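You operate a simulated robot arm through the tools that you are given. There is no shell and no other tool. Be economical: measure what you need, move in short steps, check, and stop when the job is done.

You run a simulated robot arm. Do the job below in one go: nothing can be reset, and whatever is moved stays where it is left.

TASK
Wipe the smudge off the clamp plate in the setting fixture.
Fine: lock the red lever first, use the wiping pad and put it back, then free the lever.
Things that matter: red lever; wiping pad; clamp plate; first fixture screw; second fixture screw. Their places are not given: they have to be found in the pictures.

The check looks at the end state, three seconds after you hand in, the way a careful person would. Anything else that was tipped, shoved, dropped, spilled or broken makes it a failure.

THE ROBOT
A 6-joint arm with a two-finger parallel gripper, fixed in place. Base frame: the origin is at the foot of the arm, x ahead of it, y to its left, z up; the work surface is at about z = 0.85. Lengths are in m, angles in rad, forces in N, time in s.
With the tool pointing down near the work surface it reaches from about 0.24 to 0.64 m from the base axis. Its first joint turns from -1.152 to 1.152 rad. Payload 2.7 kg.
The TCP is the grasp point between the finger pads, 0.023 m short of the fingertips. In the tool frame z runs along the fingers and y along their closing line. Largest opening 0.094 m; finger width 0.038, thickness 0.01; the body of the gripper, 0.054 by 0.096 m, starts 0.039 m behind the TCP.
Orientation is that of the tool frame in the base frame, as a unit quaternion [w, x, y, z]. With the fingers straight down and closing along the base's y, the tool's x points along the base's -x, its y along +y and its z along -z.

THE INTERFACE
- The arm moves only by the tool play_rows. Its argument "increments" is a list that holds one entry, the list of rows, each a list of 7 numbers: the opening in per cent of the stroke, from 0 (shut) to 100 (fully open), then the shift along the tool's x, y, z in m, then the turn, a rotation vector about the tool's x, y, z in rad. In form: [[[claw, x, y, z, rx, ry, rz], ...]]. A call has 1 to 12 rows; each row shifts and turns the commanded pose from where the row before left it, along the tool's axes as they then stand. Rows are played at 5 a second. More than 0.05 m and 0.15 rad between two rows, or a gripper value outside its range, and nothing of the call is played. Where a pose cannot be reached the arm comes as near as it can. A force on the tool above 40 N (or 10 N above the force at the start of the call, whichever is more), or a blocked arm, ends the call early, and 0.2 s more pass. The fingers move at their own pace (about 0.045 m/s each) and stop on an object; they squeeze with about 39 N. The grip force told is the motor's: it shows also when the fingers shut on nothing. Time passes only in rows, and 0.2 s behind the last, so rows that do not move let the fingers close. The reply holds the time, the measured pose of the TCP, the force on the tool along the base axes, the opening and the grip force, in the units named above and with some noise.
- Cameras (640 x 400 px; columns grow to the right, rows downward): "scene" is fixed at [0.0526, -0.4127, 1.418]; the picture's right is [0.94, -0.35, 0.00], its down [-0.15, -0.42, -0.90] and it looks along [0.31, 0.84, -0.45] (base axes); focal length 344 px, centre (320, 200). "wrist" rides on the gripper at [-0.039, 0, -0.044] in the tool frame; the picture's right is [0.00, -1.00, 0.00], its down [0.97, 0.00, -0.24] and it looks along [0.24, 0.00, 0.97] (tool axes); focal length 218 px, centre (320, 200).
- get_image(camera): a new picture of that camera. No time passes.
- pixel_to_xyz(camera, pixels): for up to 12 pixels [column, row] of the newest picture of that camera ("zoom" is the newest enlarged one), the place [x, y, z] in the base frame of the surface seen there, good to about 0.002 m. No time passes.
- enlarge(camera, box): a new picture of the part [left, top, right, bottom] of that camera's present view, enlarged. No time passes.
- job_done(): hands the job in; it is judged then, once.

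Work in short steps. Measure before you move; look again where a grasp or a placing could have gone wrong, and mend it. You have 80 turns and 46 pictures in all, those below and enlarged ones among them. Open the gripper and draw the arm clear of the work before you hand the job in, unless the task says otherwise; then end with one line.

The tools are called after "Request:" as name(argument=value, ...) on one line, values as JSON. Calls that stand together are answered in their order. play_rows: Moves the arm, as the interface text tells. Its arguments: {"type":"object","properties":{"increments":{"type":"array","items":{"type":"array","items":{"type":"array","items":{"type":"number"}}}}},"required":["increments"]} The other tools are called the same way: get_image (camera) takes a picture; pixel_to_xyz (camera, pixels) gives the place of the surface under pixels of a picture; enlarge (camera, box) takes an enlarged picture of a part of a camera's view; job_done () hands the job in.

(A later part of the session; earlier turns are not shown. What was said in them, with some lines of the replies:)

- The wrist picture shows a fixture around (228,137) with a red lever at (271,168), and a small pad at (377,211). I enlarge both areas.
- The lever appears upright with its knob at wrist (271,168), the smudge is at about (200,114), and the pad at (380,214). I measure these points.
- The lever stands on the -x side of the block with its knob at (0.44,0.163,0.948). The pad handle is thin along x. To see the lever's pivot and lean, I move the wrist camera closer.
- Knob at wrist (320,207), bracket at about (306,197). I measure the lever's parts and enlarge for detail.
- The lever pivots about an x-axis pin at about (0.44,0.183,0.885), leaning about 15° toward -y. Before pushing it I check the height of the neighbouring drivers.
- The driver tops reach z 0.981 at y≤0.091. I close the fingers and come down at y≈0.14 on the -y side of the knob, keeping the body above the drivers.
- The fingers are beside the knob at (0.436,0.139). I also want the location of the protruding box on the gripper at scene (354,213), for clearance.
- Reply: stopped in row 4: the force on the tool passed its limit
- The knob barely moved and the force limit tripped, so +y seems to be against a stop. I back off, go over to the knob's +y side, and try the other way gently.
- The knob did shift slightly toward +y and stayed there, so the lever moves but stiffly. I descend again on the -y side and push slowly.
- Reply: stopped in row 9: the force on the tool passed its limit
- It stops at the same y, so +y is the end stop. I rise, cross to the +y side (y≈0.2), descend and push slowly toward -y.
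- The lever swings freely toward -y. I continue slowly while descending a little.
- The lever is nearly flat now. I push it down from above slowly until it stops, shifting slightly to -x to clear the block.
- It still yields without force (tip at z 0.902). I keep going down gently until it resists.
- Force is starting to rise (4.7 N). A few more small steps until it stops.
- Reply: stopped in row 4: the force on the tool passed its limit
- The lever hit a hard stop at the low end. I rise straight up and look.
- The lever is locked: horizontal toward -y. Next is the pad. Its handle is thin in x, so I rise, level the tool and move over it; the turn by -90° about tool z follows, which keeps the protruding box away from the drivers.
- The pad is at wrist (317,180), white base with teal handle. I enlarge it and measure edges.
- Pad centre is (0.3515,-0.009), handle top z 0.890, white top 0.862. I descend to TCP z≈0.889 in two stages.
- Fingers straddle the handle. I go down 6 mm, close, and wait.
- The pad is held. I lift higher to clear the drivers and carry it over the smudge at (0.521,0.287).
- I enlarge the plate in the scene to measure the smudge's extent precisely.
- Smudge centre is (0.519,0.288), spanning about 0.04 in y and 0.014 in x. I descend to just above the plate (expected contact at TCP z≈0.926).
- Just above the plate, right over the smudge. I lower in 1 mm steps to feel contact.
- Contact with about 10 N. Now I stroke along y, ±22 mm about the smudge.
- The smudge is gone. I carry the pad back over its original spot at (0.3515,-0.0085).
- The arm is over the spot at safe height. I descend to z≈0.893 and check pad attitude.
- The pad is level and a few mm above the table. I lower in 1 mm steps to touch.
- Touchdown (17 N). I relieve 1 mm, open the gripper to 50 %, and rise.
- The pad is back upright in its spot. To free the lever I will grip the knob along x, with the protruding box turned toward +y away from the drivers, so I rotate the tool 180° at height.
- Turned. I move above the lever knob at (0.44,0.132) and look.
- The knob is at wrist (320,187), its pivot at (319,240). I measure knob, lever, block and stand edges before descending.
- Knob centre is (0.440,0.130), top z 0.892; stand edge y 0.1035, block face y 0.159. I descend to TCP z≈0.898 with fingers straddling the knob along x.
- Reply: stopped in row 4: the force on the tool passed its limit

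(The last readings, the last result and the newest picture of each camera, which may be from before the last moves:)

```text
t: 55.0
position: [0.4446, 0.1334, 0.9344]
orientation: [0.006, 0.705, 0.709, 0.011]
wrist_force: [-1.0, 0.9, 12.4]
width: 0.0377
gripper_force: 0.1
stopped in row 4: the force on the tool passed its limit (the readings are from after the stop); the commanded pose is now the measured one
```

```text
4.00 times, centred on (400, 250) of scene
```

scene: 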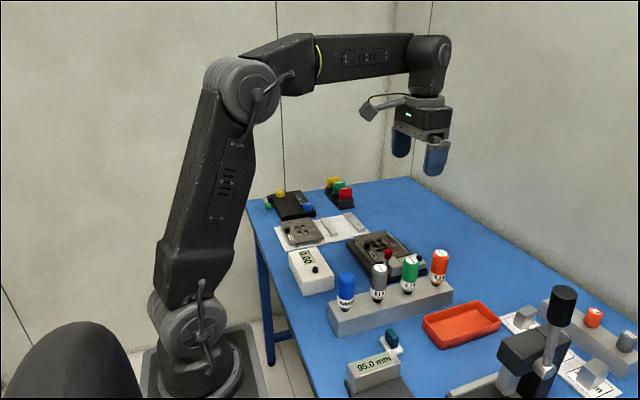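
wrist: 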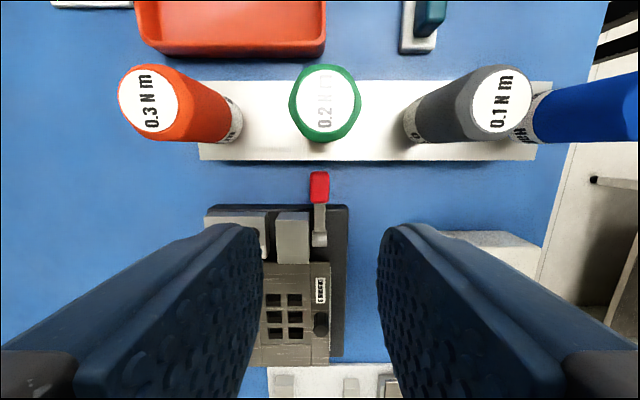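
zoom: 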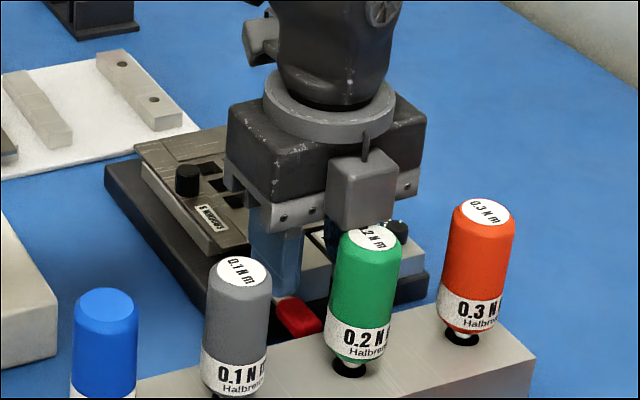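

The gripper's camera housing touched the green driver's top, so I stop here and lift straight up. Then I check that driver.

Request:
play_rows(increments=[[[40, 0, 0, -0.01, 0, 0, 0], [40, 0, 0, -0.03, 0, 0, 0], [40, 0, 0, -0.04, 0, 0, 0], [40, 0, 0, -0.04, 0, 0, 0], [40, 0, 0, -0.04, 0, 0, 0], [40, 0, 0, 0, 0, 0, 0]]])

Request:
enlarge(camera="scene", box=[320, 220, 480, 340])

```text
t: 56.4
position: [0.4429, 0.131, 1.0954]
orientation: [0.004, 0.705, 0.709, 0.008]
wrist_force: [0.6, 0.6, -0.4]
width: 0.0376
gripper_force: 0.1
```

```text
3.33 times, centred on (400, 280) of scene
```

zoom: 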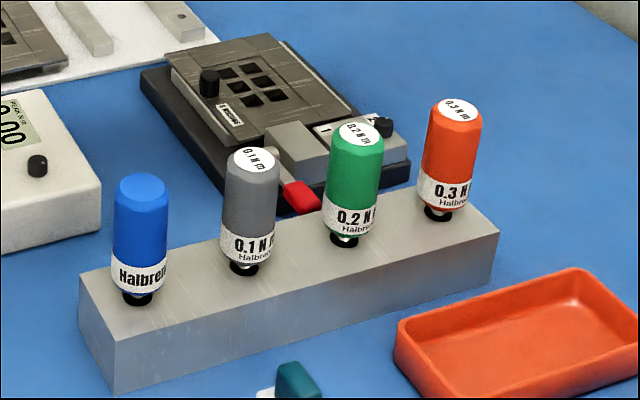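

The green driver is still upright and seated. I rotate the tool back 180° (camera housing toward +y); afterwards I tilt it 20° so nothing comes near the drivers.

Request:
play_rows(increments=[[[40, 0, 0, -0.01, 0.017, -0.006, 0.006], [40, 0, 0, 0, 0, 0, -0.1428], [40, 0, 0, 0, 0, 0, -0.1428], [40, 0, 0, 0, 0, 0, -0.1428], [40, 0, 0, 0, 0, 0, -0.1428], [40, 0, 0, 0, 0, 0, -0.1428], [40, 0, 0, 0, 0, 0, -0.1428], [40, 0, 0, 0, 0, 0, -0.1428], [40, 0, 0, 0, 0, 0, -0.1428], [40, 0, 0, 0, 0, 0, -0.1428], [40, 0, 0, 0, 0, 0, -0.1428], [40, 0, 0, 0, 0, 0, -0.1428]]])

Request:
play_rows(increments=[[[40, 0, 0, 0, 0, 0, -0.1428], [40, 0, 0, 0, 0, 0, -0.1428], [40, 0, 0, 0, 0, 0, -0.1428], [40, 0, 0, 0, 0, 0, -0.1428], [40, 0, 0, 0, 0, 0, -0.1428], [40, 0, 0, 0, 0, 0, -0.1428], [40, 0, 0, 0, 0, 0, -0.1428], [40, 0, 0, 0, 0, 0, -0.1428], [40, 0, 0, 0, 0, 0, -0.1428], [40, 0, 0, 0, 0, 0, -0.1428], [40, 0, 0, 0, 0, 0, -0.1428], [40, 0, 0, 0, 0, 0, 0]]])

Request:
play_rows(increments=[[[40, 0, 0, 0, 0, 0.1163, 0], [40, 0, 0, 0, 0, 0.1163, 0], [40, 0, 0, 0, 0, 0.1163, 0], [40, 0, 0, 0, 0, 0, 0]]])

```text
t: 59.0
position: [0.4411, 0.1313, 1.1032]
orientation: [0.001, -0.001, 1.0, 0.0]
wrist_force: [-0.4, -0.1, 0.3]
width: 0.0377
gripper_force: 0.1
```

```text
t: 61.6
position: [0.4417, 0.1307, 1.1028]
orientation: [0.001, -0.706, 0.708, -0.001]
wrist_force: [0.6, -0.1, -0.2]
width: 0.0377
gripper_force: 0.1
```

```text
t: 62.6
position: [0.4414, 0.133, 1.104]
orientation: [-0.123, -0.696, 0.697, -0.124]
wrist_force: [0.3, -0.6, -0.6]
width: 0.0377
gripper_force: 0.1
```

The tilt is right (approach leaning toward -y, body toward +y). I descend vertically to z≈0.94 above the knob.

Request:
play_rows(increments=[[[40, -0.0153, 0.001, 0.038, 0, 0, 0], [40, -0.0153, 0, 0.038, 0, 0, 0], [40, -0.0153, 0, 0.038, 0, 0, 0], [40, -0.0153, 0, 0.038, 0, 0, 0], [40, 0, 0, 0, 0, 0, 0]]])

Request:
enlarge(camera="scene", box=[320, 200, 480, 310])

```text
t: 63.8
position: [0.4383, 0.1374, 0.9405]
orientation: [-0.122, -0.696, 0.697, -0.123]
wrist_force: [0.0, 0.1, -0.6]
width: 0.0374
gripper_force: 0.0
```

```text
3.64 times, centred on (400, 255) of scene
```

zoom: 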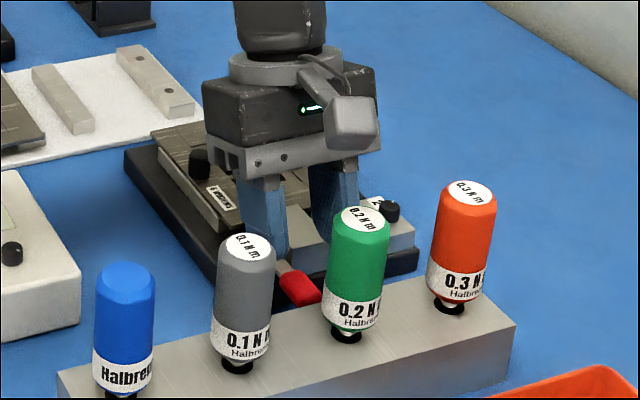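

All is clear of the drivers. I lower the last 38 mm in steps, then close on the knob.

Request:
play_rows(increments=[[[40, -0.0041, 0, 0.0113, 0, 0, 0], [40, -0.0041, 0, 0.0113, 0, 0, 0], [40, -0.0027, 0, 0.0075, 0, 0, 0], [40, -0.0021, 0, 0.0056, 0, 0, 0], [40, 0, 0, 0, 0, 0, 0]]])

Request:
play_rows(increments=[[[0, 0, 0, 0, 0, 0, 0], [0, 0, 0, 0, 0, 0, 0], [0, 0, 0, 0, 0, 0, 0], [0, 0, 0, 0, 0, 0, 0]]])

```text
t: 65.0
position: [0.4397, 0.1358, 0.9021]
orientation: [-0.123, -0.696, 0.697, -0.123]
wrist_force: [-0.3, 0.3, -0.9]
width: 0.0375
gripper_force: 0.1
```

```text
t: 66.0
position: [0.44, 0.1364, 0.901]
orientation: [-0.123, -0.696, 0.697, -0.123]
wrist_force: [-7.3, 0.3, 0.9]
width: 0.0178
gripper_force: 45.0
```

The knob is gripped (width 0.018). I swing it up along the arc about the pivot, first about 50°.

Request:
play_rows(increments=[[[0, 0.0012, 0, -0.0043, 0, 0, 0], [0, 0.0011, 0, -0.0044, 0, 0, 0], [0, 0.0004, 0, -0.0044, 0, 0, 0], [0, 0.0003, 0, -0.0044, 0, 0, 0], [0, -0.0003, 0, -0.0044, 0, 0, 0], [0, -0.0004, 0, -0.0045, 0, 0, 0], [0, -0.0011, 0, -0.0043, 0, 0, 0], [0, -0.0012, 0, -0.0043, 0, 0, 0], [0, -0.0018, 0, -0.004, 0, 0, 0], [0, -0.0019, 0, -0.0041, 0, 0, 0], [0, 0, 0, 0, 0, 0, 0]]])

Request:
enlarge(camera="scene", box=[320, 200, 480, 310])

```text
t: 68.4
position: [0.4403, 0.1522, 0.9405]
orientation: [-0.124, -0.696, 0.696, -0.123]
wrist_force: [1.4, -25.1, -20.5]
width: 0.0179
gripper_force: 45.1
```

```text
3.64 times, centred on (400, 255) of scene
```

zoom: 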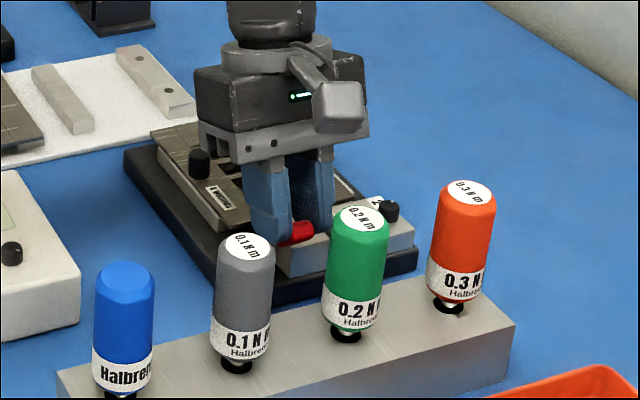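

The lever is up about 50°, with reaction force from the grip's twist. I open slightly to relieve it and look at whether the lever stays.

Request:
play_rows(increments=[[[35, 0, 0, 0, 0, 0, 0], [35, 0, 0, 0, 0, 0, 0], [35, 0, 0, 0, 0, 0, 0]]])

Request:
enlarge(camera="scene", box=[360, 230, 430, 280])

```text
t: 69.2
position: [0.4418, 0.1552, 0.9407]
orientation: [-0.121, -0.696, 0.697, -0.124]
wrist_force: [0.5, -0.2, 0.1]
width: 0.0328
gripper_force: 0.2
```

```text
8.00 times, centred on (395, 255) of scene
```

zoom: 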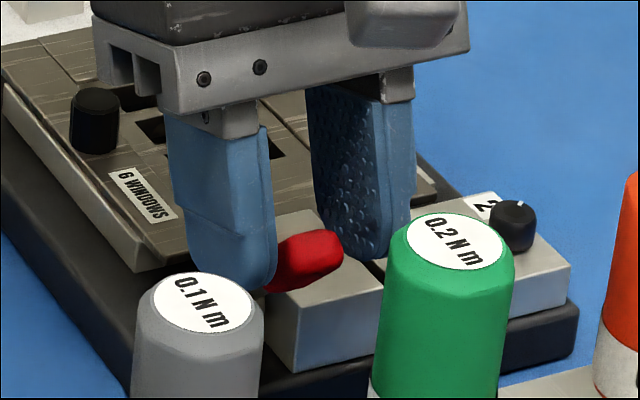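

The lever stays up partway, with the knob at zoom (310,255). I measure it.

Request:
pixel_to_xyz(camera="zoom", pixels=[[310, 258], [335, 245], [285, 270], [310, 240]])

```text
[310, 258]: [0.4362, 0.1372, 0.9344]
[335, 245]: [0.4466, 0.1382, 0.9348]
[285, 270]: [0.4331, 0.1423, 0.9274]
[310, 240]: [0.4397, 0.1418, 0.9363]
```

The lever holds at about 50°. I regrip slightly deeper and swing it the remaining ~27°.

Request:
play_rows(increments=[[[35, -0.0014, 0, 0.0038, 0, 0, 0], [0, 0, 0, 0, 0, 0, 0], [0, 0, 0, 0, 0, 0, 0], [0, 0, 0, 0, 0, 0, 0], [0, -0.0021, 0, -0.0031, 0, 0, 0], [0, -0.0021, 0, -0.003, 0, 0, 0], [0, -0.0025, 0, -0.0028, 0, 0, 0], [0, -0.0025, 0, -0.0027, 0, 0, 0], [0, -0.0029, 0, -0.0024, 0, 0, 0], [0, -0.0029, 0, -0.0023, 0, 0, 0], [0, -0.003, 0, -0.002, 0, 0, 0], [0, 0, 0, 0, 0, 0, 0]]])

Request:
play_rows(increments=[[[40, 0, 0, 0, 0, 0, 0], [40, 0, 0, 0, 0, 0, 0], [40, 0, 0, 0, 0, 0, 0]]])

Request:
enlarge(camera="scene", box=[360, 220, 430, 280])

```text
t: 71.8
position: [0.4394, 0.1762, 0.9483]
orientation: [-0.124, -0.695, 0.698, -0.123]
wrist_force: [-6.3, -25.4, 1.3]
width: 0.0177
gripper_force: 44.9
```

```text
t: 72.6
position: [0.4414, 0.179, 0.9484]
orientation: [0.121, 0.697, -0.696, 0.123]
wrist_force: [0.1, -0.2, -0.7]
width: 0.0378
gripper_force: 0.0
```

```text
6.67 times, centred on (395, 250) of scene
```

zoom: 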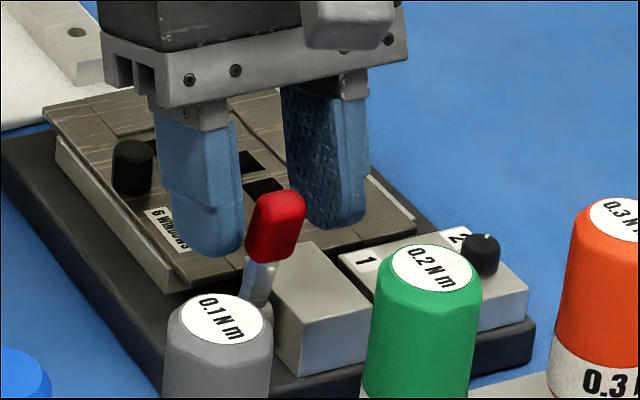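

The lever is about where it started (knob at scene (388,254)). I regrip and nudge it the last bit to its free end stop.

Request:
play_rows(increments=[[[0, 0, 0, 0, 0, 0, 0], [0, 0, 0, 0, 0, 0, 0], [0, 0, 0, 0, 0, 0, 0], [0, -0.0018, 0, -0.0009, 0, 0, 0], [0, -0.0018, 0, -0.0009, 0, 0, 0], [0, -0.0018, 0, -0.0009, 0, 0, 0], [0, -0.0018, 0, -0.0009, 0, 0, 0], [0, 0, 0, 0, 0, 0, 0]]])

Request:
play_rows(increments=[[[40, 0, 0, 0, 0, 0, 0], [40, 0, 0, 0, 0, 0, 0], [40, 0, 0, 0, 0, 0, 0], [40, 0, 0, -0.02, 0, 0, 0], [40, 0, 0, -0.04, 0, 0, 0], [40, 0, 0, -0.04, 0, 0, 0], [40, 0, 0, -0.04, 0, 0, 0], [40, 0, 0, 0, 0, 0, 0]]])

Request:
enlarge(camera="scene", box=[340, 220, 440, 290])

```text
t: 74.4
position: [0.4401, 0.1829, 0.9498]
orientation: [-0.127, -0.695, 0.697, -0.123]
wrist_force: [-5.1, -31.2, -1.3]
width: 0.0178
gripper_force: 44.7
```

```text
t: 76.2
position: [0.4408, 0.2332, 1.0805]
orientation: [0.122, 0.696, -0.696, 0.123]
wrist_force: [-0.5, 0.8, 0.2]
width: 0.0375
gripper_force: 0.2
```

```text
5.71 times, centred on (390, 255) of scene
```

zoom: 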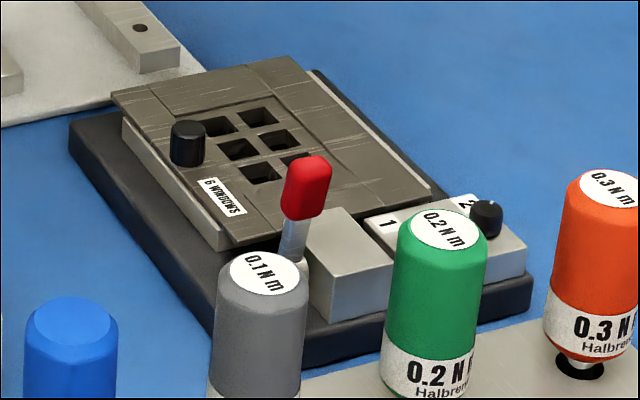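

The lever is back at its free stop (knob at zoom (308,187), same as at the stop earlier), and the plate is clean. I open, rise clear, and take a last full look.

Request:
play_rows(increments=[[[100, 0, 0, -0.04, 0, 0, 0], [100, 0, 0, -0.04, 0, -0.1163, 0], [100, 0, 0, -0.03, 0, -0.1163, 0], [100, 0, 0, 0, 0, -0.1163, 0], [100, 0, 0, 0, 0, 0, 0]]])

Request:
get_image(camera="scene")

Request:
enlarge(camera="scene", box=[360, 225, 430, 265])

```text
t: 77.4
position: [0.4404, 0.2693, 1.1857]
orientation: [0.001, -0.707, 0.707, -0.001]
wrist_force: [-0.4, 1.0, 0.0]
width: 0.0941
gripper_force: 0.0
```

```text
5 pictures are left
```

scene: 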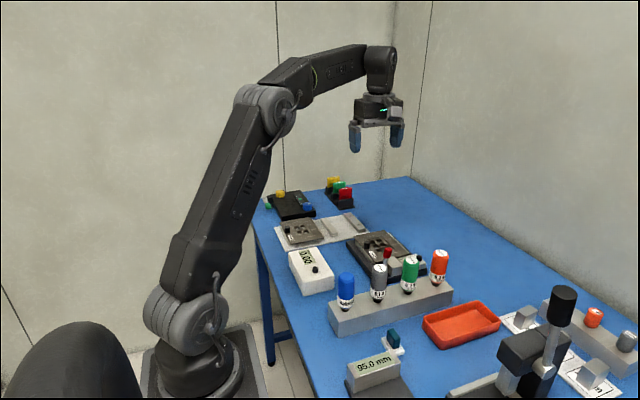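

```text
9.14 times, centred on (395, 245) of scene
```

zoom: 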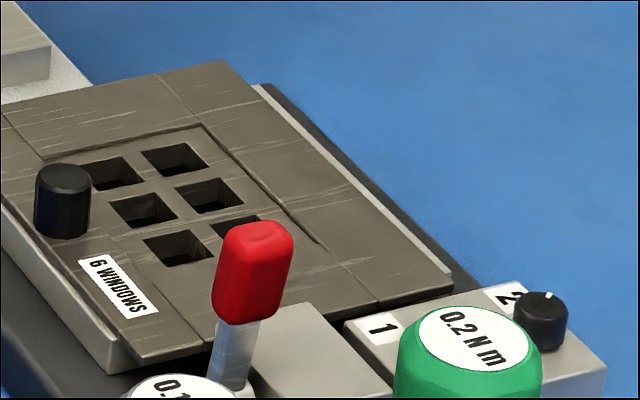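

Everything is in place: the plate is clean, the pad is back at scene (393,342), the lever is up, the drivers stand, and the arm is clear. I hand in.

Request:
job_done()

```text
The job is handed in.
```

The smudge is off the clamp plate. I locked the red lever first, put the pad back where it was, and freed the lever. On the way to freeing it, the gripper's camera housing touched the top of the green 0.2 N m driver, which still stands seated in its rack. The arm is clear with the gripper open.
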